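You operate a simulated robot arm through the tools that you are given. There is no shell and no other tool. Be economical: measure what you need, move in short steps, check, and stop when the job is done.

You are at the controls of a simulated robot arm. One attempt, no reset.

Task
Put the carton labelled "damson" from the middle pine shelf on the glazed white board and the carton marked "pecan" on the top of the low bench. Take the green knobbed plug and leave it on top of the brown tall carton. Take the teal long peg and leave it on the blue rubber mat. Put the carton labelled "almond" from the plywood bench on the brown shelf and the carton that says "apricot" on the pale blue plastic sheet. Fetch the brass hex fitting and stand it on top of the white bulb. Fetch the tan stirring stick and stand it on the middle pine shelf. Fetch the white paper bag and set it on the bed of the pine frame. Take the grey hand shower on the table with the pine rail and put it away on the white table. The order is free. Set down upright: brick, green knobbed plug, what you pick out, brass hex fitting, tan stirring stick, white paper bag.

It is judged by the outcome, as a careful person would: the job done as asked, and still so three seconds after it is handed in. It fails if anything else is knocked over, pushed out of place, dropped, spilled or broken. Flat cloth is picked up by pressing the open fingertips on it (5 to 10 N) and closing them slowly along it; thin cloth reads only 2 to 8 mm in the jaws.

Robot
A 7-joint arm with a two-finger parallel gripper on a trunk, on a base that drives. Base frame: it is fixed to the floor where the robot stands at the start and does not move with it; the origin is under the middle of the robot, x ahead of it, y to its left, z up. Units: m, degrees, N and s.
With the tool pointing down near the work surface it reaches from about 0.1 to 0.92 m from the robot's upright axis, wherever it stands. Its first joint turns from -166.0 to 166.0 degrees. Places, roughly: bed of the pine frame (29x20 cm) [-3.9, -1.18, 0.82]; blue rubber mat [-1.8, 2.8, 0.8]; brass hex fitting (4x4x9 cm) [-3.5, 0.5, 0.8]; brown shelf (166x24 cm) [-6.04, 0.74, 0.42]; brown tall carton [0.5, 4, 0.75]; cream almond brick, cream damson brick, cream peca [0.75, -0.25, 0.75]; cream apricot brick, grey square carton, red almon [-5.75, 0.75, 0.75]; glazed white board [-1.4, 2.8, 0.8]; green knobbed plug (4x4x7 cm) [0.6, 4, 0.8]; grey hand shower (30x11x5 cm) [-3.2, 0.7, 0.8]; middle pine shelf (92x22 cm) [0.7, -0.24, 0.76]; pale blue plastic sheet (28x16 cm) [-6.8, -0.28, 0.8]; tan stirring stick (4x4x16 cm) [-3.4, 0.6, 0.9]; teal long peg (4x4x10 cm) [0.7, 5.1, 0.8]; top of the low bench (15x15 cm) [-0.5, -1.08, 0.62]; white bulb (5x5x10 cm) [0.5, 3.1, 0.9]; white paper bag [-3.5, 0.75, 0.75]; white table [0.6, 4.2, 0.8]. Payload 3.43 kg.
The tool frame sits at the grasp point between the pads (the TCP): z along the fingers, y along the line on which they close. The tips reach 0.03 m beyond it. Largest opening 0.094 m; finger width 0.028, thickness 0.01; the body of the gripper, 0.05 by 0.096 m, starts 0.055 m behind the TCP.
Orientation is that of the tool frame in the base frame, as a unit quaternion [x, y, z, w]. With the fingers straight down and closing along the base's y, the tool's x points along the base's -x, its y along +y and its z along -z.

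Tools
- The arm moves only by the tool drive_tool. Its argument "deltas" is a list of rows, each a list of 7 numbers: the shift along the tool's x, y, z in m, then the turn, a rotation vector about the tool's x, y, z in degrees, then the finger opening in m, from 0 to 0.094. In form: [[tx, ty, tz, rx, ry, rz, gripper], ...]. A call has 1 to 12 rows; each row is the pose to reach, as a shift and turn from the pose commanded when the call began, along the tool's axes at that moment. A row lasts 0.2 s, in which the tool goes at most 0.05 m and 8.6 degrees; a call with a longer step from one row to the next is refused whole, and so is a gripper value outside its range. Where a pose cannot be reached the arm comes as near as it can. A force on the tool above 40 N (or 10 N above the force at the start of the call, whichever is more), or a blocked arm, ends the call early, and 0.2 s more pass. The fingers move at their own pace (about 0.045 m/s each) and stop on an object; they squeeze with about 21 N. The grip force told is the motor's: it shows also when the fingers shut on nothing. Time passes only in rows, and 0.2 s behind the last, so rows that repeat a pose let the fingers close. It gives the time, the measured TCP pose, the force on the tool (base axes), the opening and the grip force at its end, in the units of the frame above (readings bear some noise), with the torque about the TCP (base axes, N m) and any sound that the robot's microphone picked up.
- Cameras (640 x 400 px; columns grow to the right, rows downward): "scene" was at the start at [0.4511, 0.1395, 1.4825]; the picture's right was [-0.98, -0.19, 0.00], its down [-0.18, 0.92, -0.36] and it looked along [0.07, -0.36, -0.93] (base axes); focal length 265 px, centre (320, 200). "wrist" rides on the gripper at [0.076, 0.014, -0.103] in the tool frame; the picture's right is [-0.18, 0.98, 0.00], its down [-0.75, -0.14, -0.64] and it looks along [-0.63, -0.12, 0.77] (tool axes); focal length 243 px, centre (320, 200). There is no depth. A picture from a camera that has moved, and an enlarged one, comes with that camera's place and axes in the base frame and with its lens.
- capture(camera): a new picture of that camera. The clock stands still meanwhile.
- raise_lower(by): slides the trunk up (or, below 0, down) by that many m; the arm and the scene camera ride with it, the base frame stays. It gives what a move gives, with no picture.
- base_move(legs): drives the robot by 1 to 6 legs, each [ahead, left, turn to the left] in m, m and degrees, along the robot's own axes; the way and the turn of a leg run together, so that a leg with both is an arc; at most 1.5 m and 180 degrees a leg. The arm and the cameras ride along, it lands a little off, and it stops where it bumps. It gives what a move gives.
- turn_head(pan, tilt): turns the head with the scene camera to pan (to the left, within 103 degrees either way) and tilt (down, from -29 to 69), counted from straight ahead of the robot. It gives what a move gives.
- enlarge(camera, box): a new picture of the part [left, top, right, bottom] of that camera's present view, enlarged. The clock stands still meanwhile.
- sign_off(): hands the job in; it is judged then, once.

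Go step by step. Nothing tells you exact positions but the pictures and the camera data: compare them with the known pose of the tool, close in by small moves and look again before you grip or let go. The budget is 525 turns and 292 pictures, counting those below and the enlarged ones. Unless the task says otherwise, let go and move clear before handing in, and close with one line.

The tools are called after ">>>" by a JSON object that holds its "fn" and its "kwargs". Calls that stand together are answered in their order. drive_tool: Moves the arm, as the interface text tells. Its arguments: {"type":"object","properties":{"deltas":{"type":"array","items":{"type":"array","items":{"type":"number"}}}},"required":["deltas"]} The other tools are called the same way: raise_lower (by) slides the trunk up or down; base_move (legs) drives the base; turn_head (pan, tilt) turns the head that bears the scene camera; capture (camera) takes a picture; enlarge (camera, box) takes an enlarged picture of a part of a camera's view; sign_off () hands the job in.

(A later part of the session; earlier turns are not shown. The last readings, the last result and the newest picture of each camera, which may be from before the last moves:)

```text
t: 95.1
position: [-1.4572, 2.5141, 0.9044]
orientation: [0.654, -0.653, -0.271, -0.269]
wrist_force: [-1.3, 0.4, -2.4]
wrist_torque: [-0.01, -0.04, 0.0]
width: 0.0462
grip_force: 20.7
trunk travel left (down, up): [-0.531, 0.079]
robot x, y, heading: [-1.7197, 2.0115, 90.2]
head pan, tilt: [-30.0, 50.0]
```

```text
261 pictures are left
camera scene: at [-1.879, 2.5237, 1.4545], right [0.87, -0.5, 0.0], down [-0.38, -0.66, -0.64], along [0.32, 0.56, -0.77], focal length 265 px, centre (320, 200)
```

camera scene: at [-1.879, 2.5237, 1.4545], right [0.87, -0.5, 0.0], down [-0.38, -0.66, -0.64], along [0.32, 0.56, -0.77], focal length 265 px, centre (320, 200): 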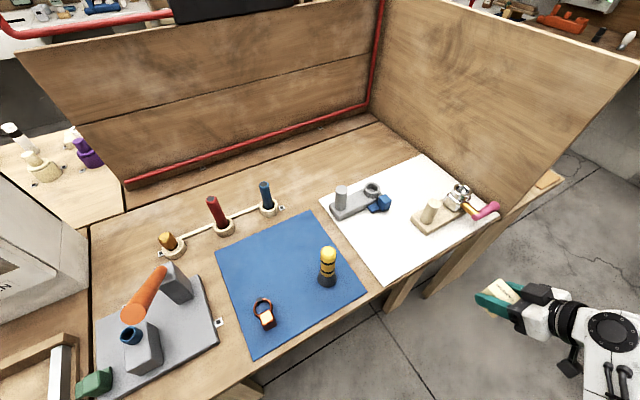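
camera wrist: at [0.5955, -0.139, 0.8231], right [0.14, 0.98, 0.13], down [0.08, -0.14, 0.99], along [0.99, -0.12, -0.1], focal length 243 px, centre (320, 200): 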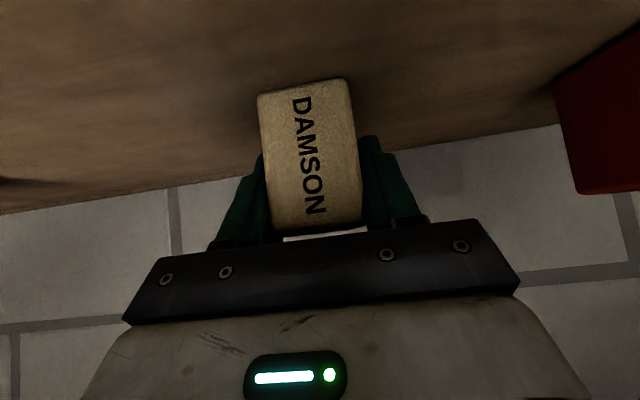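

I'll shift the target slightly to (-1.53, 2.755) for clearance from the block, and extend over it.

>>> {"fn": "drive_tool", "kwargs": {"deltas": [[-0.02, 0.02, 0.02, 0, 0, 0, 0.03], [-0.05, 0.04, 0.05, 0, 0, 0, 0.03], [-0.08, 0.06, 0.08, 0, 0, 0, 0.03], [-0.11, 0.073, 0.115, 0, 0, 0, 0.03], [-0.135, 0.073, 0.15, 0, 0, 0, 0.03], [-0.146, 0.073, 0.195, 0, 0, 0, 0.03], [-0.146, 0.073, 0.195, 0, 0, 0, 0.03]]}}

>>> {"fn": "capture", "kwargs": {"camera": "scene"}}

>>> {"fn": "capture", "kwargs": {"camera": "wrist"}}

```text
t: 96.7
position: [-1.5288, 2.7568, 0.8696]
orientation: [-0.653, 0.654, 0.27, 0.27]
wrist_force: [-0.3, 0.3, -2.4]
wrist_torque: [-0.02, -0.02, -0.03]
width: 0.0462
grip_force: 21.4
trunk travel left (down, up): [-0.531, 0.079]
robot x, y, heading: [-1.7157, 2.0157, 90.0]
head pan, tilt: [-30.0, 50.0]
```

```text
260 pictures are left
camera scene: at [-1.879, 2.5238, 1.4544], right [0.87, -0.5, 0.0], down [-0.38, -0.66, -0.64], along [0.32, 0.56, -0.77], focal length 265 px, centre (320, 200)
```

scene: 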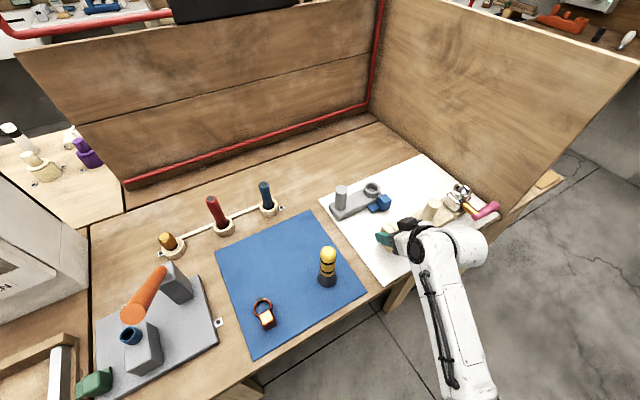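

```text
259 pictures are left
camera wrist: at [-1.5431, 2.632, 0.8901], right [-0.98, 0.13, 0.13], down [0.14, 0.08, 0.99], along [0.12, 0.99, -0.1], focal length 243 px, centre (320, 200)
```

wrist: 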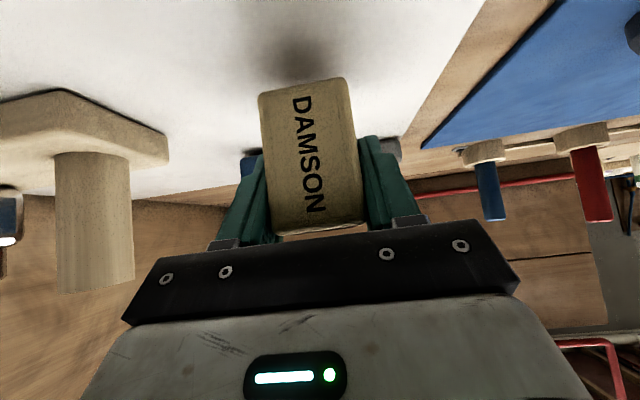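

Over the board with clearance on both sides. I'll descend in small steps until contact.

>>> {"fn": "drive_tool", "kwargs": {"deltas": [[0.007, 0, 0.007, 0, 0, 0, 0.03], [0.012, 0, 0.012, 0, 0, 0, 0.03], [0.012, 0, 0.012, 0, 0, 0, 0.03]]}}

>>> {"fn": "drive_tool", "kwargs": {"deltas": [[0.002, 0, 0.002, 0, 0, 0, 0.03], [0.004, 0, 0.004, 0, 0, 0, 0.03], [0.004, 0, 0.004, 0, 0, 0, 0.03]]}}

>>> {"fn": "capture", "kwargs": {"camera": "wrist"}}

```text
t: 97.5
position: [-1.5287, 2.7553, 0.8533]
orientation: [-0.653, 0.654, 0.27, 0.27]
wrist_force: [0.6, -0.3, -0.8]
wrist_torque: [0.01, 0.05, 0.02]
width: 0.0461
grip_force: 20.7
trunk travel left (down, up): [-0.531, 0.079]
robot x, y, heading: [-1.7174, 2.0169, 89.9]
head pan, tilt: [-30.0, 50.0]
```

```text
t: 98.3
position: [-1.5289, 2.7555, 0.848]
orientation: [-0.652, 0.653, 0.271, 0.273]
wrist_force: [3.5, 2.9, 14.5]
wrist_torque: [-0.06, -0.01, -0.01]
width: 0.0469
grip_force: 20.9
trunk travel left (down, up): [-0.531, 0.079]
robot x, y, heading: [-1.7224, 2.0158, 89.9]
head pan, tilt: [-30.0, 50.0]
```

```text
258 pictures are left
camera wrist: at [-1.5434, 2.6308, 0.8678], right [-0.98, 0.13, 0.13], down [0.14, 0.08, 0.99], along [0.12, 0.99, -0.09], focal length 243 px, centre (320, 200)
```

wrist: 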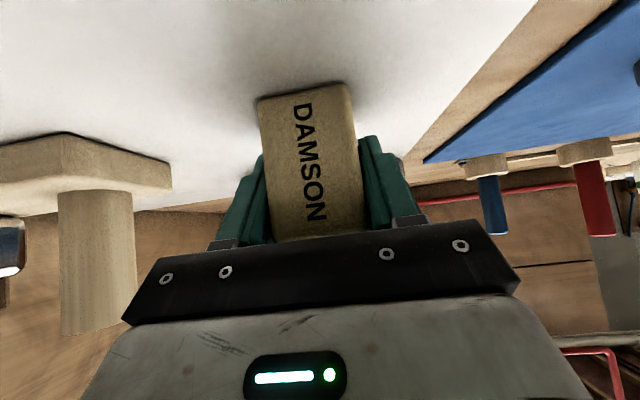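

Contact at z 0.848. I'll release and withdraw along the tool axis.

>>> {"fn": "drive_tool", "kwargs": {"deltas": [[0, 0, -0.001, 0, 0, 0, 0.08], [0, 0, -0.001, 0, 0, 0, 0.08], [0, 0, -0.001, 0, 0, 0, 0.08], [0, 0, -0.02, 0, 0, 0, 0.08], [0, 0, -0.05, 0, 0, 0, 0.08], [0, 0, -0.09, 0, 0, 0, 0.08], [0, 0, -0.13, 0, 0, 0, 0.08], [0, 0, -0.17, 0, 0, 0, 0.08], [0, 0, -0.2, 0, 0, 0, 0.08], [0, 0, -0.2, 0, 0, 0, 0.08]]}}

>>> {"fn": "capture", "kwargs": {"camera": "wrist"}}

>>> {"fn": "turn_head", "kwargs": {"pan": 90, "tilt": 30}}

>>> {"fn": "capture", "kwargs": {"camera": "scene"}}

```text
t: 100.5
position: [-1.5318, 2.6221, 0.9778]
orientation: [-0.653, 0.655, 0.271, 0.267]
wrist_force: [0.0, -0.1, -0.3]
wrist_torque: [0.02, 0.0, -0.01]
width: 0.0799
grip_force: 0.0
out of reach, approached as far as the arm can: row 9, 10
trunk travel left (down, up): [-0.531, 0.079]
robot x, y, heading: [-1.7231, 2.0176, 89.9]
head pan, tilt: [-30.0, 50.0]
```

```text
257 pictures are left
camera wrist: at [-1.5456, 2.4975, 0.9984], right [-0.98, 0.13, 0.14], down [0.15, 0.08, 0.99], along [0.12, 0.99, -0.1], focal length 243 px, centre (320, 200)
```

wrist: 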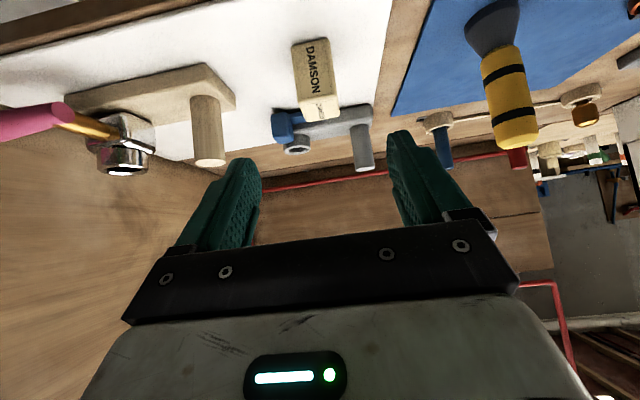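

```text
t: 102.5
position: [-1.5317, 2.6234, 0.9792]
orientation: [-0.653, 0.655, 0.271, 0.267]
wrist_force: [-0.1, -0.8, -0.1]
wrist_torque: [-0.01, 0.02, -0.02]
width: 0.0799
grip_force: 0.1
trunk travel left (down, up): [-0.531, 0.079]
robot x, y, heading: [-1.721, 2.0185, 90.3]
head pan, tilt: [90.0, 30.0]
```

```text
256 pictures are left
camera scene: at [-2.0078, 2.4568, 1.484], right [0.0, 1.0, 0.0], down [0.5, 0.0, -0.87], along [-0.87, 0.0, -0.5], focal length 265 px, centre (320, 200)
```

scene: 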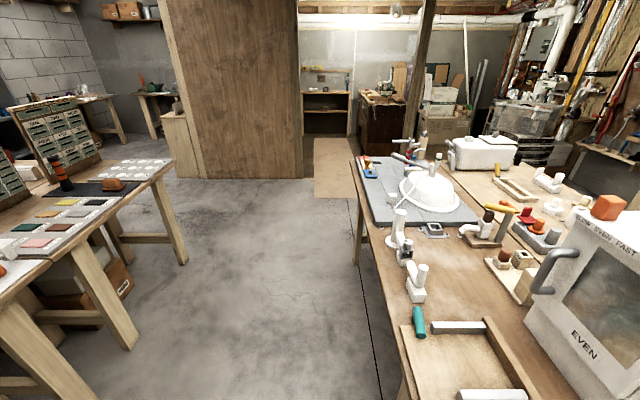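

Damson stands on the board, and nothing else there has moved. Next I'll look toward the table near (-3.4, 0.6) where most of the items are.

>>> {"fn": "turn_head", "kwargs": {"pan": 103, "tilt": 20}}

>>> {"fn": "capture", "kwargs": {"camera": "scene"}}

```text
t: 103.3
position: [-1.5305, 2.6229, 0.9776]
orientation: [-0.653, 0.655, 0.271, 0.268]
wrist_force: [-0.3, 0.5, -0.7]
wrist_torque: [-0.01, 0.03, -0.03]
width: 0.0801
grip_force: 0.0
trunk travel left (down, up): [-0.531, 0.079]
robot x, y, heading: [-1.7201, 2.018, 90.2]
head pan, tilt: [103.0, 20.0]
```

```text
255 pictures are left
camera scene: at [-2.0081, 2.4359, 1.5], right [-0.23, 0.97, 0.0], down [0.33, 0.08, -0.94], along [-0.92, -0.21, -0.34], focal length 265 px, centre (320, 200)
```

scene: 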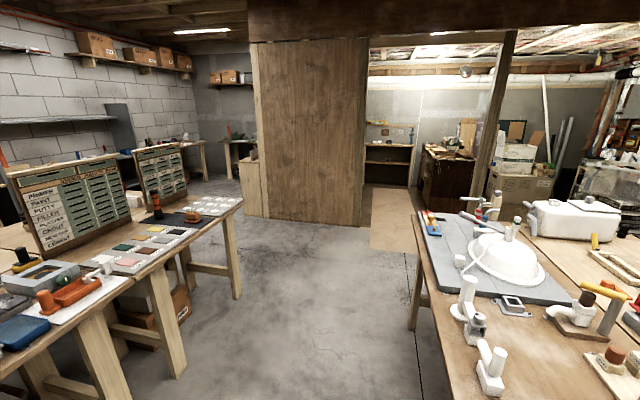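

The aisle between the tables is about a metre wide, with its centre near y 2.0. I'll retract the arm, turn to face -x, and drive along it.

>>> {"fn": "drive_tool", "kwargs": {"deltas": [[0.03, 0, -0.03, 0, 0, 0, 0.08], [0.06, 0, -0.06, 0, 0, 0, 0.08], [0.09, 0, -0.09, 0, 0, 0, 0.08], [0.12, 0, -0.12, 0, 0, 0, 0.08], [0.141, 0, -0.141, 0, 0, 0, 0.08], [0.141, 0, -0.141, 0, 0, 0, 0.08]]}}

>>> {"fn": "base_move", "kwargs": {"legs": [[-0.1, 0, 0], [0, 0, 90]]}}

>>> {"fn": "turn_head", "kwargs": {"pan": 0, "tilt": 25}}

>>> {"fn": "capture", "kwargs": {"camera": "scene"}}

```text
t: 104.7
position: [-1.5069, 2.4222, 0.9491]
orientation: [-0.653, 0.653, 0.271, 0.271]
wrist_force: [-0.4, -0.4, 0.5]
wrist_torque: [0.01, 0.0, -0.04]
width: 0.0801
grip_force: 0.1
out of reach, approached as far as the arm can: row 1, 2, 3, 4, 5, 6
trunk travel left (down, up): [-0.531, 0.079]
robot x, y, heading: [-1.7243, 2.0132, 90.0]
head pan, tilt: [103.0, 20.0]
```

```text
t: 109.7
position: [-2.1304, 2.1275, 0.9489]
orientation: [0.924, 0.006, -0.383, 0.003]
wrist_force: [-0.1, -0.6, 0.3]
wrist_torque: [-0.02, 0.01, 0.01]
width: 0.0801
grip_force: 0.0
trunk travel left (down, up): [-0.531, 0.079]
robot x, y, heading: [-1.7192, 1.9209, -179.1]
head pan, tilt: [103.0, 20.0]
```

```text
t: 111.5
position: [-2.1305, 2.1272, 0.9478]
orientation: [0.924, 0.006, -0.383, 0.003]
wrist_force: [-0.1, 0.4, 0.0]
wrist_torque: [0.04, -0.01, 0.01]
width: 0.0797
grip_force: 0.1
trunk travel left (down, up): [-0.531, 0.079]
robot x, y, heading: [-1.7185, 1.9207, -179.4]
head pan, tilt: [0.0, 25.0]
```

```text
254 pictures are left
camera scene: at [-2.2535, 1.7156, 1.492], right [-0.01, 1.0, 0.0], down [0.42, 0.01, -0.91], along [-0.91, -0.01, -0.42], focal length 265 px, centre (320, 200)
```

scene: 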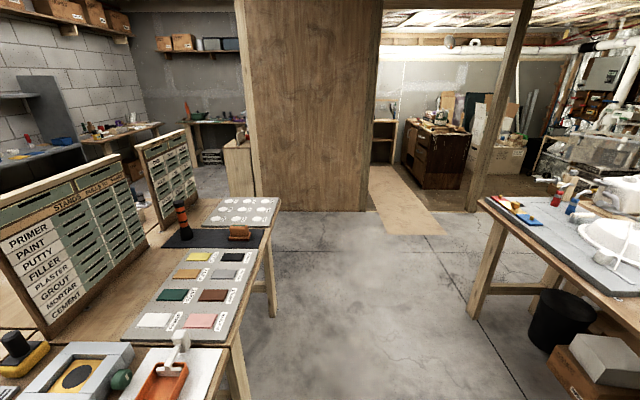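

The way ahead is clear. I'll drive 1.5 m along -x and look left.

>>> {"fn": "base_move", "kwargs": {"legs": [[1.5, 0, 0]]}}

>>> {"fn": "turn_head", "kwargs": {"pan": 75, "tilt": 25}}

>>> {"fn": "capture", "kwargs": {"camera": "scene"}}

>>> {"fn": "turn_head", "kwargs": {"pan": 25, "tilt": 25}}

>>> {"fn": "capture", "kwargs": {"camera": "scene"}}

```text
t: 118.8
position: [-3.6014, 2.124, 0.9502]
orientation: [0.924, -0.001, -0.383, 0.0]
wrist_force: [-0.8, -0.4, -0.7]
wrist_torque: [-0.05, -0.03, -0.01]
width: 0.0799
grip_force: 0.0
trunk travel left (down, up): [-0.531, 0.079]
robot x, y, heading: [-3.1936, 1.9058, 180.1]
head pan, tilt: [0.0, 25.0]
```

```text
t: 120.2
position: [-3.6014, 2.1236, 0.9497]
orientation: [0.924, -0.001, -0.383, 0.001]
wrist_force: [-0.6, 0.1, 0.9]
wrist_torque: [0.0, -0.01, 0.03]
width: 0.0798
grip_force: 0.2
trunk travel left (down, up): [-0.531, 0.079]
robot x, y, heading: [-3.195, 1.9102, 179.8]
head pan, tilt: [75.0, 25.0]
```

```text
253 pictures are left
camera scene: at [-3.6625, 1.6249, 1.492], right [-0.97, 0.26, 0.0], down [0.11, 0.41, -0.91], along [-0.24, -0.88, -0.42], focal length 265 px, centre (320, 200)
```

scene: 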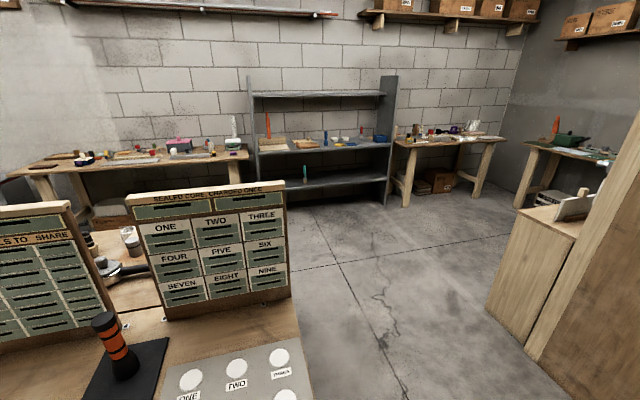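

```text
t: 121.4
position: [-3.6018, 2.1252, 0.9495]
orientation: [0.924, 0.0, -0.383, 0.001]
wrist_force: [-0.9, 0.2, 0.0]
wrist_torque: [-0.01, -0.01, 0.04]
width: 0.0801
grip_force: 0.1
trunk travel left (down, up): [-0.531, 0.079]
robot x, y, heading: [-3.1949, 1.91, 180.0]
head pan, tilt: [25.0, 25.0]
```

```text
252 pictures are left
camera scene: at [-3.7221, 1.6749, 1.492], right [-0.42, 0.91, 0.0], down [0.38, 0.18, -0.91], along [-0.82, -0.38, -0.42], focal length 265 px, centre (320, 200)
```

scene: 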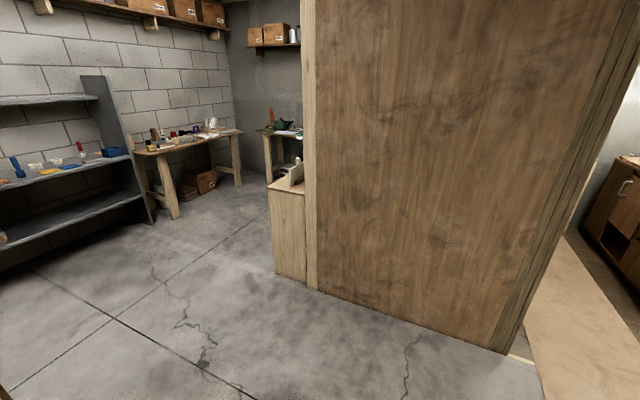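

Past the table's end (x about -3.8) there's a way around to its back side. I'll drive round the corner.

>>> {"fn": "base_move", "kwargs": {"legs": [[1.25, 0, 0], [0, 0, 90]]}}

>>> {"fn": "turn_head", "kwargs": {"pan": 30, "tilt": 30}}

>>> {"fn": "capture", "kwargs": {"camera": "scene"}}

```text
t: 131.4
position: [-4.6205, 1.4961, 0.9502]
orientation: [0.65, 0.656, -0.27, 0.272]
wrist_force: [-0.7, -0.3, 0.2]
wrist_torque: [0.0, -0.01, 0.03]
width: 0.0798
grip_force: 0.0
trunk travel left (down, up): [-0.531, 0.079]
robot x, y, heading: [-4.4078, 1.9074, -89.1]
head pan, tilt: [25.0, 25.0]
```

```text
t: 132.1
position: [-4.6216, 1.4973, 0.9496]
orientation: [0.65, 0.656, -0.269, 0.272]
wrist_force: [0.4, -0.6, -0.6]
wrist_torque: [0.04, 0.02, 0.03]
width: 0.0801
grip_force: 0.1
trunk travel left (down, up): [-0.531, 0.079]
robot x, y, heading: [-4.4103, 1.9079, -89.2]
head pan, tilt: [30.0, 30.0]
```

```text
251 pictures are left
camera scene: at [-4.1666, 1.3872, 1.484], right [-0.86, -0.51, 0.0], down [-0.25, 0.43, -0.87], along [0.44, -0.75, -0.5], focal length 265 px, centre (320, 200)
```

scene: 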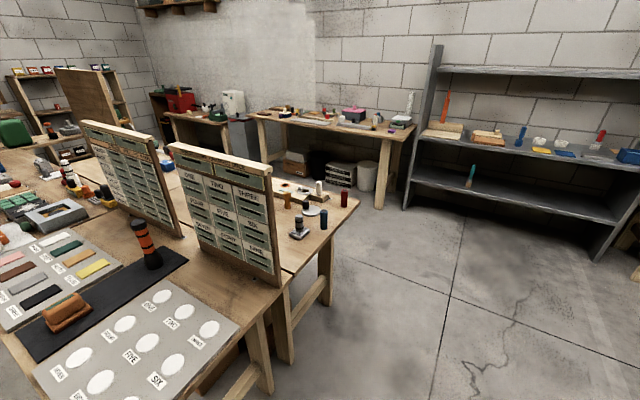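

>>> {"fn": "base_move", "kwargs": {"legs": [[1.5, 0, 0], [0.65, 0, 0], [0, 0, 90]]}}

>>> {"fn": "turn_head", "kwargs": {"pan": 45, "tilt": 40}}

>>> {"fn": "capture", "kwargs": {"camera": "scene"}}

```text
t: 146.4
position: [-3.962, -0.431, 0.9486]
orientation: [-0.009, 0.924, 0.005, 0.383]
wrist_force: [-0.3, -0.2, -0.2]
wrist_torque: [-0.03, 0.01, 0.04]
width: 0.0802
grip_force: 0.1
trunk travel left (down, up): [-0.531, 0.079]
robot x, y, heading: [-4.3741, -0.2248, 0.7]
head pan, tilt: [30.0, 30.0]
```

```text
t: 147.2
position: [-3.9619, -0.4299, 0.9486]
orientation: [-0.008, 0.924, 0.004, 0.382]
wrist_force: [-0.5, 0.6, 0.2]
wrist_torque: [-0.05, -0.01, 0.0]
width: 0.0802
grip_force: 0.0
trunk travel left (down, up): [-0.531, 0.079]
robot x, y, heading: [-4.372, -0.2214, 1.3]
head pan, tilt: [45.0, 40.0]
```

```text
250 pictures are left
camera scene: at [-3.8773, 0.0404, 1.4687], right [0.72, -0.69, 0.0], down [-0.45, -0.46, -0.77], along [0.53, 0.55, -0.64], focal length 265 px, centre (320, 200)
```

scene: 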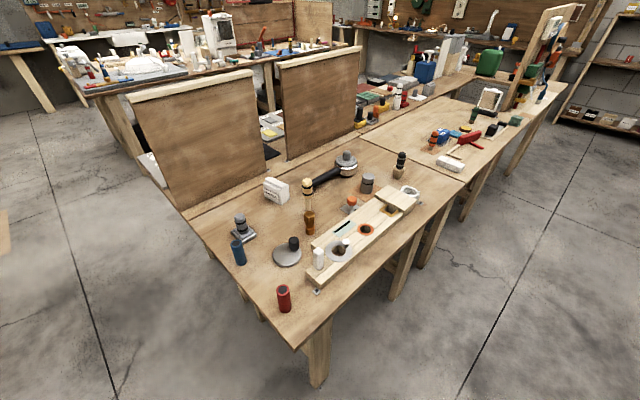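

>>> {"fn": "enlarge", "kwargs": {"camera": "scene", "box": [200, 130, 440, 320]}}

```text
2.11 times, centred on (320, 225) of scene
camera zoom: at [-3.8773, 0.0404, 1.4687], right [0.72, -0.69, 0.0], down [-0.45, -0.46, -0.77], along [0.53, 0.55, -0.64], focal length 558 px, centre (320, 147)
```

zoom: 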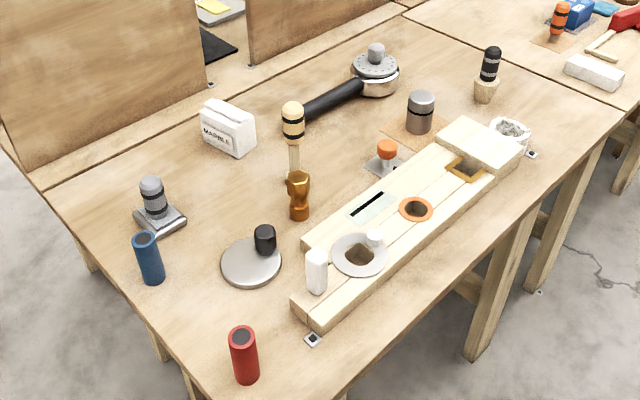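

I can pick out the items: white bag (labelled) near (-3.43, 0.75), ringed stick near (-3.39, 0.62), brass fitting near (-3.45, 0.53), and the hand shower lying from (-3.27, 0.75) to (-3.03, 0.69). The table's south edge is at y about 0.23, so I'll approach from there.

>>> {"fn": "raise_lower", "kwargs": {"by": 0.07}}

>>> {"fn": "base_move", "kwargs": {"legs": [[0.95, -0.2, 0], [0, 0, 89]]}}

>>> {"fn": "turn_head", "kwargs": {"pan": 0, "tilt": 50}}

>>> {"fn": "capture", "kwargs": {"camera": "scene"}}

```text
t: 148.3
position: [-3.9615, -0.4303, 1.0187]
orientation: [-0.008, 0.924, 0.003, 0.382]
wrist_force: [0.5, -0.1, 0.0]
wrist_torque: [-0.04, 0.01, -0.01]
width: 0.08
grip_force: 0.0
trunk travel left (down, up): [-0.601, 0.009]
robot x, y, heading: [-4.3682, -0.2218, 0.9]
head pan, tilt: [45.0, 40.0]
```

```text
t: 157.0
position: [-3.2348, 0.0, 1.0186]
orientation: [0.654, -0.653, -0.271, -0.27]
wrist_force: [0.6, 0.0, 0.8]
wrist_torque: [0.0, 0.01, 0.02]
width: 0.0801
grip_force: 0.0
trunk travel left (down, up): [-0.601, 0.009]
robot x, y, heading: [-3.45, -0.41, 89.6]
head pan, tilt: [45.0, 40.0]
```

```text
t: 158.1
position: [-3.2342, -0.0, 1.0188]
orientation: [0.653, -0.653, -0.271, -0.271]
wrist_force: [0.1, 0.1, 0.1]
wrist_torque: [-0.06, 0.0, -0.01]
width: 0.08
grip_force: 0.1
trunk travel left (down, up): [-0.601, 0.009]
robot x, y, heading: [-3.4501, -0.4047, 89.8]
head pan, tilt: [0.0, 50.0]
```

```text
248 pictures are left
camera scene: at [-3.6453, 0.1113, 1.5245], right [1.0, 0.0, 0.0], down [0.0, -0.77, -0.64], along [0.0, 0.64, -0.77], focal length 265 px, centre (320, 200)
```

scene: 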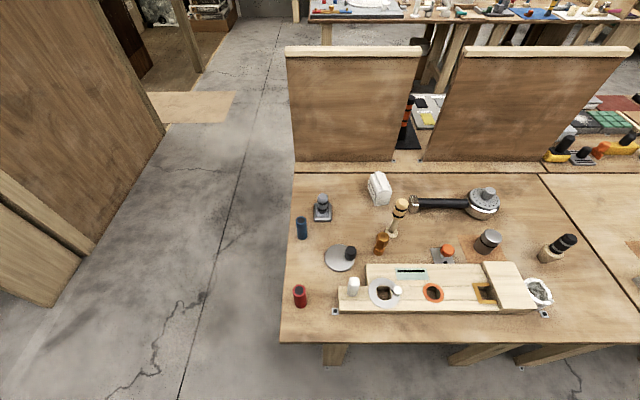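

>>> {"fn": "enlarge", "kwargs": {"camera": "scene", "box": [300, 160, 540, 310]}}

```text
2.67 times, centred on (420, 235) of scene
camera zoom: at [-3.6453, 0.1113, 1.5245], right [1.0, 0.0, 0.0], down [0.0, -0.77, -0.64], along [0.0, 0.64, -0.77], focal length 707 px, centre (53, 107)
```

zoom: 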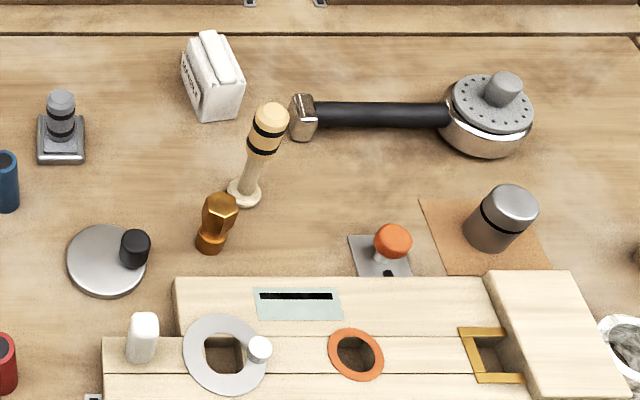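

The picture is clear: stick at about (-3.40, 0.605), brass fitting at about (-3.457, 0.53). I'll start with the fitting: drive closer and set the tool vertical.

>>> {"fn": "base_move", "kwargs": {"legs": [[0.27, 0, 0]]}}

>>> {"fn": "drive_tool", "kwargs": {"deltas": [[0, 0, 0, 0, 7.5, 0, 0.08], [0, 0, 0, 0, 15, 0, 0.08], [0, 0, 0, 0, 22.5, 0, 0.08], [0, 0, 0, 0, 30, 0, 0.08], [0, 0, 0, 0, 37.5, 0, 0.08], [0, 0, 0, 0, 45, 0, 0.08], [0, 0, 0, 0, 45, 0, 0.08]]}}

```text
t: 160.0
position: [-3.233, 0.2781, 1.0199]
orientation: [-0.653, 0.654, 0.27, 0.27]
wrist_force: [0.7, 0.4, -0.6]
wrist_torque: [0.0, 0.02, -0.02]
width: 0.0798
grip_force: 0.1
trunk travel left (down, up): [-0.601, 0.009]
robot x, y, heading: [-3.4507, -0.1263, 90.1]
head pan, tilt: [0.0, 50.0]
```

```text
t: 161.6
position: [-3.2196, 0.2827, 1.0036]
orientation: [-0.706, 0.709, 0.0, 0.0]
wrist_force: [0.2, -0.2, -0.3]
wrist_torque: [0.01, 0.0, 0.01]
width: 0.08
grip_force: 0.0
out of reach, approached as far as the arm can: row 1, 2, 3, 4, 5, 6, 7
trunk travel left (down, up): [-0.601, 0.009]
robot x, y, heading: [-3.4466, -0.1266, 89.9]
head pan, tilt: [0.0, 50.0]
```

>>> {"fn": "drive_tool", "kwargs": {"deltas": [[-0.02, 0.04, 0, 0, 0, 0, 0.094], [-0.05, 0.075, 0, 0, 0, 0, 0.094], [-0.08, 0.11, 0, 0, 0, 0, 0.094], [-0.11, 0.145, 0, 0, 0, 0, 0.094], [-0.14, 0.18, 0, 0, 0, 0, 0.094], [-0.17, 0.21, 0, 0, 0, 0, 0.094], [-0.19, 0.237, 0, 0, 0, 0, 0.094], [-0.19, 0.237, 0, 0, 0, 0, 0.094]]}}

>>> {"fn": "capture", "kwargs": {"camera": "wrist"}}

>>> {"fn": "capture", "kwargs": {"camera": "scene"}}

```text
t: 163.4
position: [-3.4567, 0.4712, 1.0045]
orientation: [-0.706, 0.708, 0.0, -0.001]
wrist_force: [0.2, -0.5, 0.3]
wrist_torque: [0.0, -0.03, 0.04]
width: 0.0939
grip_force: 0.1
out of reach, approached as far as the arm can: row 1, 2, 3, 4, 5
trunk travel left (down, up): [-0.601, 0.009]
robot x, y, heading: [-3.4512, -0.1283, 90.2]
head pan, tilt: [0.0, 50.0]
```

```text
246 pictures are left
camera wrist: at [-3.4719, 0.3978, 1.1074], right [-0.98, 0.19, 0.0], down [0.14, 0.75, 0.64], along [0.12, 0.63, -0.77], focal length 243 px, centre (320, 200)
```

wrist: 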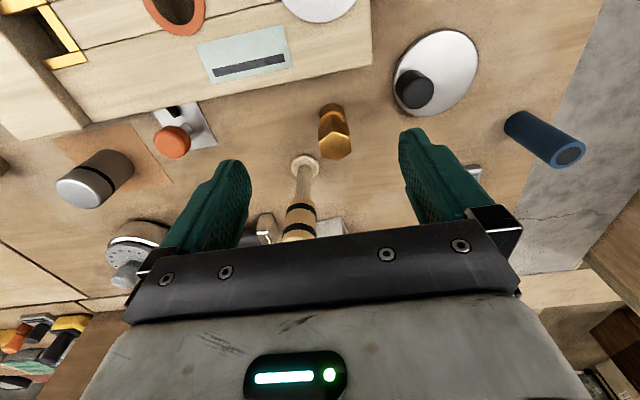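

```text
245 pictures are left
camera scene: at [-3.6435, 0.3911, 1.5244], right [1.0, 0.0, 0.0], down [0.0, -0.77, -0.64], along [0.0, 0.64, -0.77], focal length 265 px, centre (320, 200)
```

scene: 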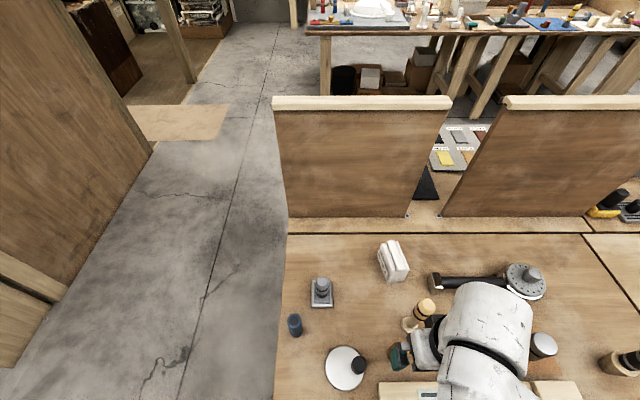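

>>> {"fn": "enlarge", "kwargs": {"camera": "wrist", "box": [280, 80, 400, 180]}}

```text
4.00 times, centred on (340, 130) of wrist
camera zoom: at [-3.4719, 0.3978, 1.1074], right [-0.98, 0.19, 0.0], down [0.14, 0.75, 0.64], along [0.12, 0.63, -0.77], focal length 970 px, centre (240, 480)
```

zoom: 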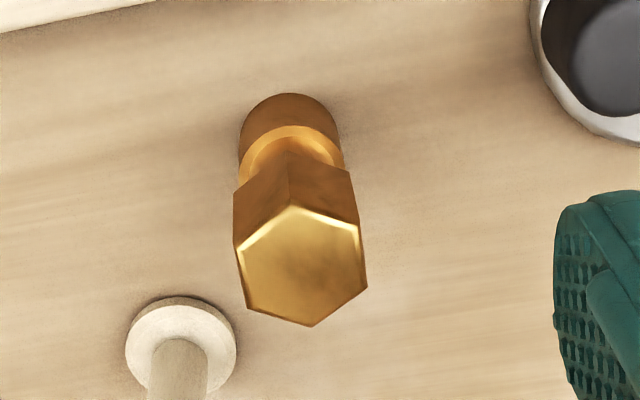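

The fitting's flats face x, at (-3.4645, 0.533), which suits the present closing direction. I'll centre over it and descend partway.

>>> {"fn": "drive_tool", "kwargs": {"deltas": [[-0.03, 0.004, 0, 0, 0, 0, 0.08], [-0.062, 0.008, 0, 0, 0, 0, 0.08], [-0.062, 0.008, 0.04, 0, 0, 0, 0.08], [-0.062, 0.008, 0.08, 0, 0, 0, 0.08], [-0.062, 0.008, 0.11, 0, 0, 0, 0.08], [-0.062, 0.008, 0.11, 0, 0, 0, 0.08]]}}

>>> {"fn": "capture", "kwargs": {"camera": "wrist"}}

```text
t: 164.8
position: [-3.4655, 0.5358, 0.897]
orientation: [-0.706, 0.708, 0.0, 0.001]
wrist_force: [0.8, 0.4, -0.8]
wrist_torque: [0.04, -0.02, -0.02]
width: 0.08
grip_force: 0.0
trunk travel left (down, up): [-0.601, 0.009]
robot x, y, heading: [-3.4474, -0.1294, 90.1]
head pan, tilt: [0.0, 50.0]
```

```text
243 pictures are left
camera wrist: at [-3.4793, 0.4612, 1.0004], right [-0.98, 0.19, 0.0], down [0.14, 0.75, 0.64], along [0.12, 0.63, -0.77], focal length 243 px, centre (320, 200)
```

wrist: 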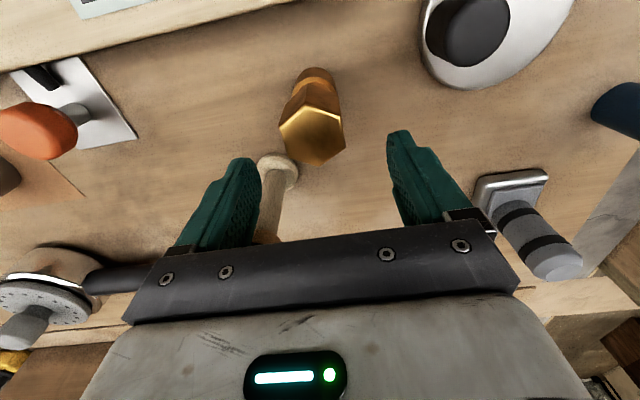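

>>> {"fn": "drive_tool", "kwargs": {"deltas": [[0.003, -0.003, 0.03, 0, 0, 0, 0.08], [0.005, -0.003, 0.055, 0, 0, 0, 0.08], [0.005, -0.003, 0.07, 0, 0, 0, 0.08], [0.005, -0.003, 0.07, 0, 0, 0, 0.08], [0.005, -0.003, 0.07, 0, 0, 0, 0.02], [0.005, -0.003, 0.07, 0, 0, 0, 0.02], [0.005, -0.003, 0.07, 0, 0, 0, 0.02], [0.005, -0.003, 0.07, 0, 0, 0, 0.02]]}}

>>> {"fn": "capture", "kwargs": {"camera": "wrist"}}

```text
t: 165.7
position: [-3.4618, 0.5315, 0.8299]
orientation: [-0.706, 0.708, 0.0, 0.001]
wrist_force: [0.1, -8.0, 13.6]
wrist_torque: [-0.06, 0.24, 0.29]
width: 0.0798
grip_force: 0.0
trunk travel left (down, up): [-0.601, 0.009]
robot x, y, heading: [-3.4507, -0.1268, 89.7]
head pan, tilt: [0.0, 50.0]
stopped in row 4: the force on the tool passed its limit at 58 N (the readings are from after the stop); the commanded pose is now the measured one
```

```text
242 pictures are left
camera wrist: at [-3.4767, 0.4571, 0.9334], right [-0.98, 0.19, 0.0], down [0.14, 0.75, 0.64], along [0.12, 0.63, -0.77], focal length 243 px, centre (320, 200)
```

wrist: 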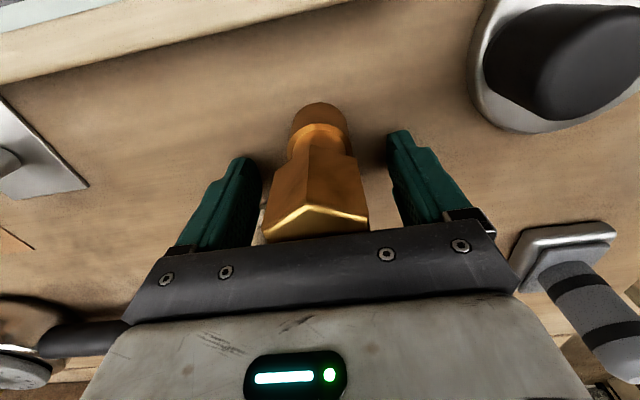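

The force stop suggests something touched, probably the stick's top against the wrist. I'll lift straight up gently and look.

>>> {"fn": "drive_tool", "kwargs": {"deltas": [[0, 0, -0.01, 0, 0, 0, 0.08], [0, 0, -0.02, 0, 0, 0, 0.08], [0, 0, -0.02, 0, 0, 0, 0.08]]}}

>>> {"fn": "enlarge", "kwargs": {"camera": "scene", "box": [340, 230, 580, 400]}}

>>> {"fn": "capture", "kwargs": {"camera": "wrist"}}

```text
t: 166.5
position: [-3.4597, 0.531, 0.8495]
orientation: [-0.706, 0.708, 0.0, 0.0]
wrist_force: [0.1, -0.2, 0.2]
wrist_torque: [0.01, -0.01, 0.02]
width: 0.0802
grip_force: 0.0
trunk travel left (down, up): [-0.601, 0.009]
robot x, y, heading: [-3.4478, -0.1267, 89.8]
head pan, tilt: [0.0, 50.0]
```

```text
2.35 times, centred on (460, 315) of scene
camera zoom: at [-3.6433, 0.3911, 1.5244], right [1.0, 0.0, 0.0], down [0.0, -0.77, -0.64], along [0.0, 0.64, -0.77], focal length 623 px, centre (-9, -71)
```

zoom: 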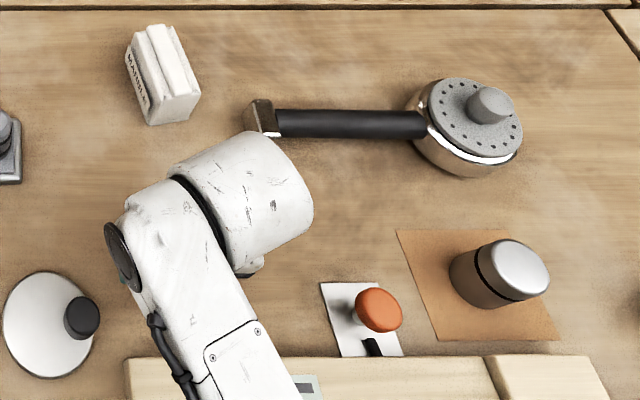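

```text
240 pictures are left
camera wrist: at [-3.476, 0.4578, 0.9525], right [-0.98, 0.19, 0.0], down [0.14, 0.75, 0.64], along [0.12, 0.63, -0.77], focal length 243 px, centre (320, 200)
```

wrist: 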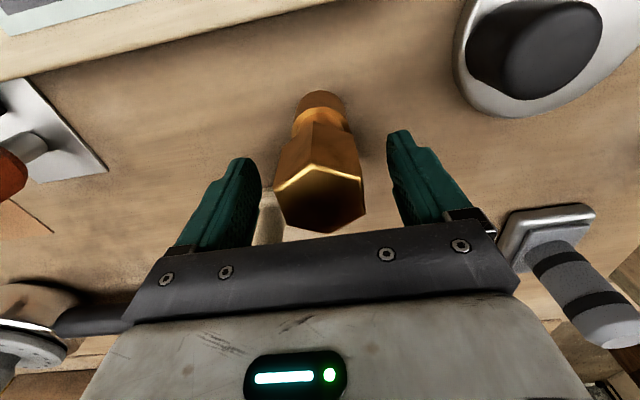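

The stick is still standing; it was the wide wrist housing, which overhangs toward the stick. I'll rise, tilt the tool about 28° so the housing stays south, and come down again.

>>> {"fn": "drive_tool", "kwargs": {"deltas": [[0, 0, -0.03, 0, 0, 0, 0.08], [0, 0, -0.06, 0, 0, 0, 0.08], [0, 0, -0.06, 0, -7, 0, 0.08], [0, 0, -0.06, 0, -14, 0, 0.08], [0, 0, -0.06, 0, -21, 0, 0.08], [0, 0, -0.06, 0, -28, 0, 0.08], [0, 0, -0.06, 0, -28, 0, 0.08]]}}

>>> {"fn": "capture", "kwargs": {"camera": "scene"}}

>>> {"fn": "capture", "kwargs": {"camera": "wrist"}}

```text
t: 168.1
position: [-3.4625, 0.5328, 0.9091]
orientation: [-0.685, 0.687, 0.171, 0.172]
wrist_force: [-0.6, -0.6, -0.6]
wrist_torque: [-0.02, -0.03, 0.0]
width: 0.0799
grip_force: 0.0
trunk travel left (down, up): [-0.601, 0.009]
robot x, y, heading: [-3.4496, -0.1265, 89.7]
head pan, tilt: [0.0, 50.0]
```

```text
239 pictures are left
camera scene: at [-3.6433, 0.3909, 1.5245], right [1.0, 0.0, 0.0], down [0.0, -0.77, -0.64], along [0.0, 0.64, -0.77], focal length 265 px, centre (320, 200)
```

scene: 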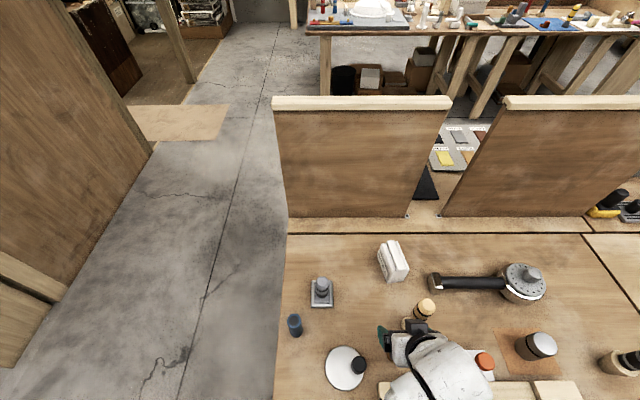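

```text
238 pictures are left
camera wrist: at [-3.4768, 0.4185, 0.9636], right [-0.98, 0.16, 0.09], down [0.14, 0.36, 0.92], along [0.12, 0.92, -0.38], focal length 243 px, centre (320, 200)
```

wrist: 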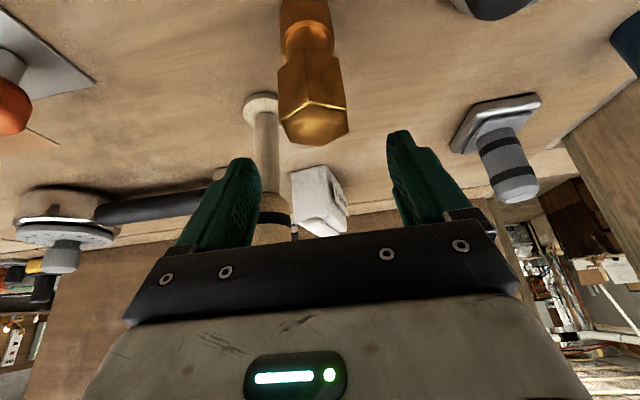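

>>> {"fn": "drive_tool", "kwargs": {"deltas": [[0.014, 0.001, 0.026, 0, 0, 0, 0.08], [0.026, 0.001, 0.049, 0, 0, 0, 0.08], [0.034, 0.001, 0.064, 0, 0, 0, 0.08], [0.0375, 0.001, 0.0706, 0, 0, 0, 0.08], [0.0375, 0.001, 0.0706, 0, 0, 0, 0.08]]}}

>>> {"fn": "capture", "kwargs": {"camera": "wrist"}}

```text
t: 169.0
position: [-3.4648, 0.5365, 0.8407]
orientation: [-0.683, 0.685, 0.178, 0.178]
wrist_force: [0.4, -9.6, 26.8]
wrist_torque: [-0.56, 0.09, 0.05]
width: 0.0801
grip_force: 0.1
trunk travel left (down, up): [-0.601, 0.009]
robot x, y, heading: [-3.4484, -0.1253, 89.9]
head pan, tilt: [0.0, 50.0]
stopped in row 4: the force on the tool passed its limit at 48 N (the readings are from after the stop); the commanded pose is now the measured one
```

```text
237 pictures are left
camera wrist: at [-3.4787, 0.4209, 0.8947], right [-0.98, 0.16, 0.09], down [0.14, 0.34, 0.93], along [0.12, 0.92, -0.36], focal length 243 px, centre (320, 200)
```

wrist: 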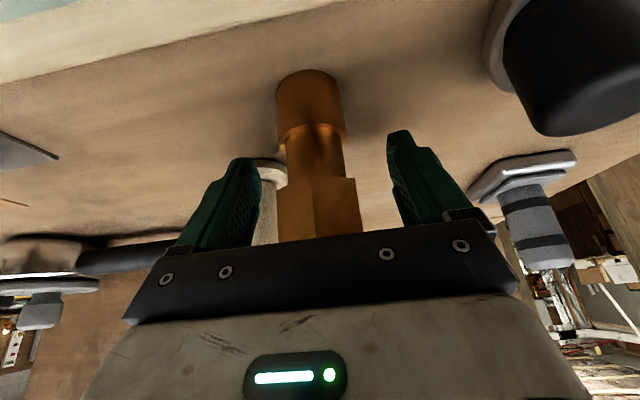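

Now I see the cause: the table is higher than I took it (about 0.795), so the fitting's top at about 0.885 met the palm. I'll rise 2 cm, shift 2 cm south to centre on it, and close.

>>> {"fn": "drive_tool", "kwargs": {"deltas": [[-0.01, 0, -0.0185, 0, 0, 0, 0.08], [0.0, 0, -0.024, 0, 0, 0, 0.08], [0.009, 0, -0.029, 0, 0, 0, 0.08], [0.009, 0, -0.029, 0, 0, 0, 0.08]]}}

>>> {"fn": "capture", "kwargs": {"camera": "wrist"}}

>>> {"fn": "enlarge", "kwargs": {"camera": "scene", "box": [340, 230, 580, 400]}}

```text
t: 170.0
position: [-3.4632, 0.5109, 0.8585]
orientation: [-0.684, 0.687, 0.174, 0.176]
wrist_force: [-0.1, -1.1, -0.5]
wrist_torque: [0.03, 0.01, 0.02]
width: 0.0801
grip_force: 0.0
trunk travel left (down, up): [-0.601, 0.009]
robot x, y, heading: [-3.4445, -0.1287, 90.1]
head pan, tilt: [0.0, 50.0]
```

```text
236 pictures are left
camera wrist: at [-3.4784, 0.3969, 0.9135], right [-0.98, 0.16, 0.09], down [0.14, 0.35, 0.93], along [0.12, 0.92, -0.37], focal length 243 px, centre (320, 200)
```

wrist: 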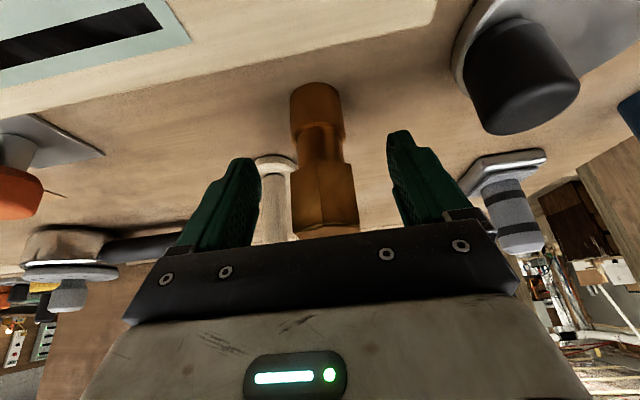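

```text
2.35 times, centred on (460, 315) of scene
camera zoom: at [-3.6432, 0.3909, 1.5245], right [1.0, 0.0, 0.0], down [0.0, -0.77, -0.64], along [0.0, 0.64, -0.77], focal length 623 px, centre (-9, -71)
```

zoom: 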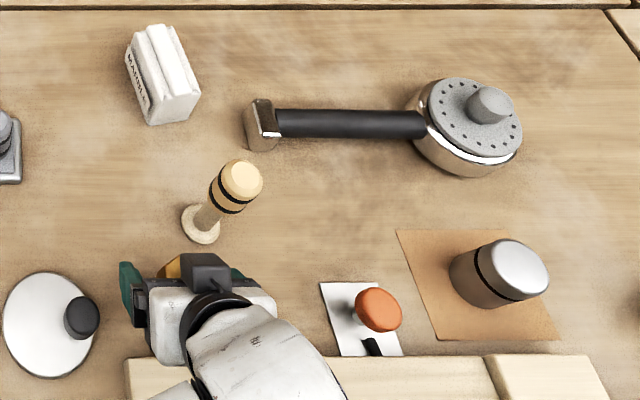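

>>> {"fn": "drive_tool", "kwargs": {"deltas": [[0, 0, 0, 0, 0, 0, 0.02], [0, 0, 0, 0, 0, 0, 0.02], [0, 0, 0, 0, 0, 0, 0.02], [0, 0, 0, 0, 0, 0, 0.02], [0, 0, 0, 0, 0, 0, 0.02]]}}

>>> {"fn": "drive_tool", "kwargs": {"deltas": [[-0.014, 0, -0.026, 0, 0, 0, 0.02], [-0.028, 0, -0.053, 0, 0, 0, 0.02], [-0.028, 0, -0.053, 0, 0, 0, 0.02]]}}

>>> {"fn": "capture", "kwargs": {"camera": "wrist"}}

```text
t: 171.2
position: [-3.4633, 0.5116, 0.859]
orientation: [-0.685, 0.685, 0.175, 0.176]
wrist_force: [-0.1, 0.3, 0.9]
wrist_torque: [0.0, 0.0, -0.02]
width: 0.0363
grip_force: 21.0
trunk travel left (down, up): [-0.601, 0.009]
robot x, y, heading: [-3.4455, -0.134, 89.6]
head pan, tilt: [0.0, 50.0]
```

```text
t: 172.0
position: [-3.4653, 0.5128, 0.9174]
orientation: [-0.684, 0.686, 0.174, 0.175]
wrist_force: [0.5, -0.3, -1.7]
wrist_torque: [-0.01, -0.03, 0.0]
width: 0.0363
grip_force: 21.5
trunk travel left (down, up): [-0.601, 0.009]
robot x, y, heading: [-3.4471, -0.1276, 89.9]
head pan, tilt: [0.0, 50.0]
```

```text
234 pictures are left
camera wrist: at [-3.4795, 0.397, 0.9723], right [-0.98, 0.16, 0.09], down [0.14, 0.35, 0.93], along [0.12, 0.92, -0.37], focal length 243 px, centre (320, 200)
```

wrist: 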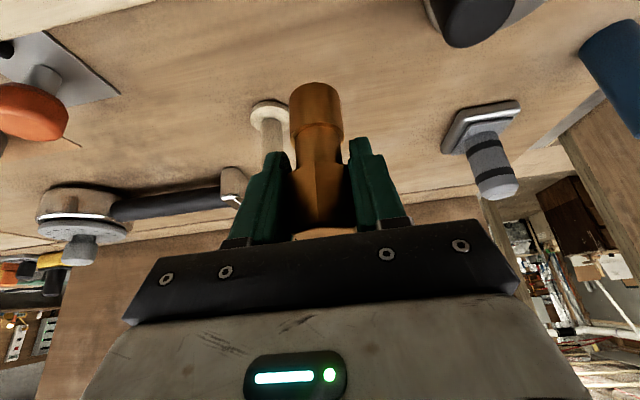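

The fitting is held, 36 mm across its flats. I'll raise it, back away from the table, and turn to face east.

>>> {"fn": "drive_tool", "kwargs": {"deltas": [[-0.02, 0, -0.035, 0, 0, 0, 0.02], [-0.033, 0, -0.062, 0, 0, 0, 0.02], [-0.033, 0, -0.062, 0, 0, 0, 0.02]]}}

>>> {"fn": "base_move", "kwargs": {"legs": [[-0.3, 0, 0], [0, 0, -90]]}}

>>> {"fn": "turn_head", "kwargs": {"pan": 0, "tilt": 25}}

>>> {"fn": "capture", "kwargs": {"camera": "scene"}}

```text
t: 172.8
position: [-3.4617, 0.5102, 0.9889]
orientation: [-0.684, 0.686, 0.175, 0.176]
wrist_force: [-0.1, -0.9, -0.8]
wrist_torque: [0.03, -0.02, -0.02]
width: 0.0364
grip_force: 21.1
trunk travel left (down, up): [-0.601, 0.009]
robot x, y, heading: [-3.4497, -0.13, 89.7]
head pan, tilt: [0.0, 50.0]
```

```text
t: 178.6
position: [-2.8088, -0.4028, 0.9885]
orientation: [-0.012, 0.969, 0.003, 0.248]
wrist_force: [0.6, -0.7, -0.3]
wrist_torque: [0.02, 0.0, 0.03]
width: 0.0367
grip_force: 21.2
trunk travel left (down, up): [-0.601, 0.009]
robot x, y, heading: [-3.4444, -0.4366, 1.5]
head pan, tilt: [0.0, 50.0]
```

```text
t: 179.5
position: [-2.8097, -0.4028, 0.9873]
orientation: [-0.013, 0.969, 0.004, 0.247]
wrist_force: [0.0, -0.6, -1.4]
wrist_torque: [0.0, -0.02, 0.01]
width: 0.0363
grip_force: 21.3
trunk travel left (down, up): [-0.601, 0.009]
robot x, y, heading: [-3.4467, -0.4358, 1.5]
head pan, tilt: [0.0, 25.0]
```

```text
233 pictures are left
camera scene: at [-2.9196, -0.2271, 1.5619], right [0.03, -1.0, 0.0], down [-0.42, -0.01, -0.91], along [0.91, 0.02, -0.42], focal length 265 px, centre (320, 200)
```

scene: 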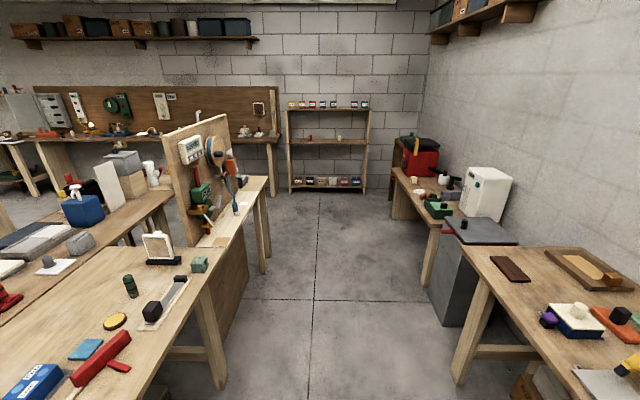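

The corridor straight east is clear, with its centre near y -0.36. I'll drive along it toward the start area, then turn north.

>>> {"fn": "base_move", "kwargs": {"legs": [[1.5, 0.0, -1.5], [1.5, 0.05, 0]]}}

```text
refused: leg 2 is longer than a leg can be; nothing moved
```

>>> {"fn": "base_move", "kwargs": {"legs": [[1.5, 0.0, -1.5], [1.45, 0.05, 0]]}}

```text
t: 193.6
position: [0.1147, -0.454, 0.9887]
orientation: [0.02, 0.969, -0.005, 0.248]
wrist_force: [0.3, 0.3, -2.5]
wrist_torque: [0.01, 0.01, -0.03]
width: 0.0366
grip_force: 21.1
trunk travel left (down, up): [-0.601, 0.009]
robot x, y, heading: [-0.52, -0.4457, -2.5]
head pan, tilt: [0.0, 25.0]
```

>>> {"fn": "base_move", "kwargs": {"legs": [[0, 0, 92], [1.4, -0.2, 0], [1.2, 0, 0]]}}

>>> {"fn": "turn_head", "kwargs": {"pan": -35, "tilt": 30}}

>>> {"fn": "capture", "kwargs": {"camera": "scene"}}

```text
t: 210.5
position: [-0.2713, 2.839, 0.9883]
orientation: [-0.675, 0.695, 0.172, 0.178]
wrist_force: [-0.2, -0.2, -1.4]
wrist_torque: [0.01, 0.0, -0.01]
width: 0.0366
grip_force: 20.8
trunk travel left (down, up): [-0.601, 0.009]
robot x, y, heading: [-0.2709, 2.1971, 88.5]
head pan, tilt: [0.0, 25.0]
```

```text
t: 211.5
position: [-0.2705, 2.8378, 0.988]
orientation: [-0.675, 0.694, 0.173, 0.178]
wrist_force: [0.1, -0.3, -1.5]
wrist_torque: [-0.01, 0.02, 0.02]
width: 0.0363
grip_force: 20.8
trunk travel left (down, up): [-0.601, 0.009]
robot x, y, heading: [-0.2723, 2.2003, 88.5]
head pan, tilt: [-35.0, 30.0]
```

```text
232 pictures are left
camera scene: at [-0.4025, 2.7198, 1.554], right [0.8, -0.6, 0.0], down [-0.3, -0.4, -0.87], along [0.52, 0.7, -0.5], focal length 265 px, centre (320, 200)
```

scene: 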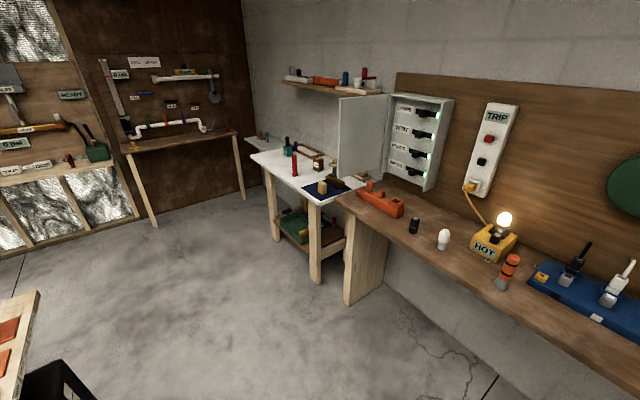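

>>> {"fn": "enlarge", "kwargs": {"camera": "scene", "box": [240, 130, 540, 310]}}

```text
2.13 times, centred on (390, 220) of scene
camera zoom: at [-0.4025, 2.7198, 1.554], right [0.8, -0.6, 0.0], down [-0.3, -0.4, -0.87], along [0.52, 0.7, -0.5], focal length 565 px, centre (171, 157)
```

zoom: 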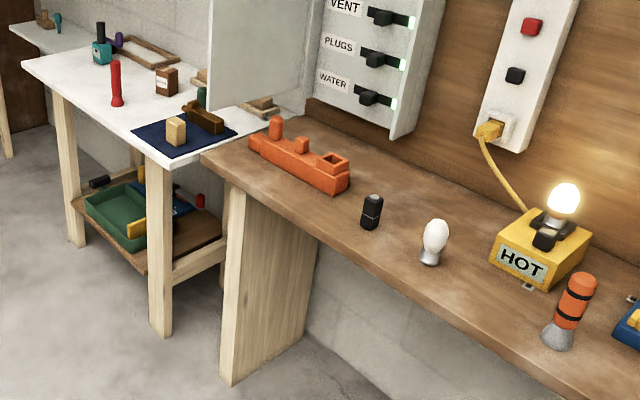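

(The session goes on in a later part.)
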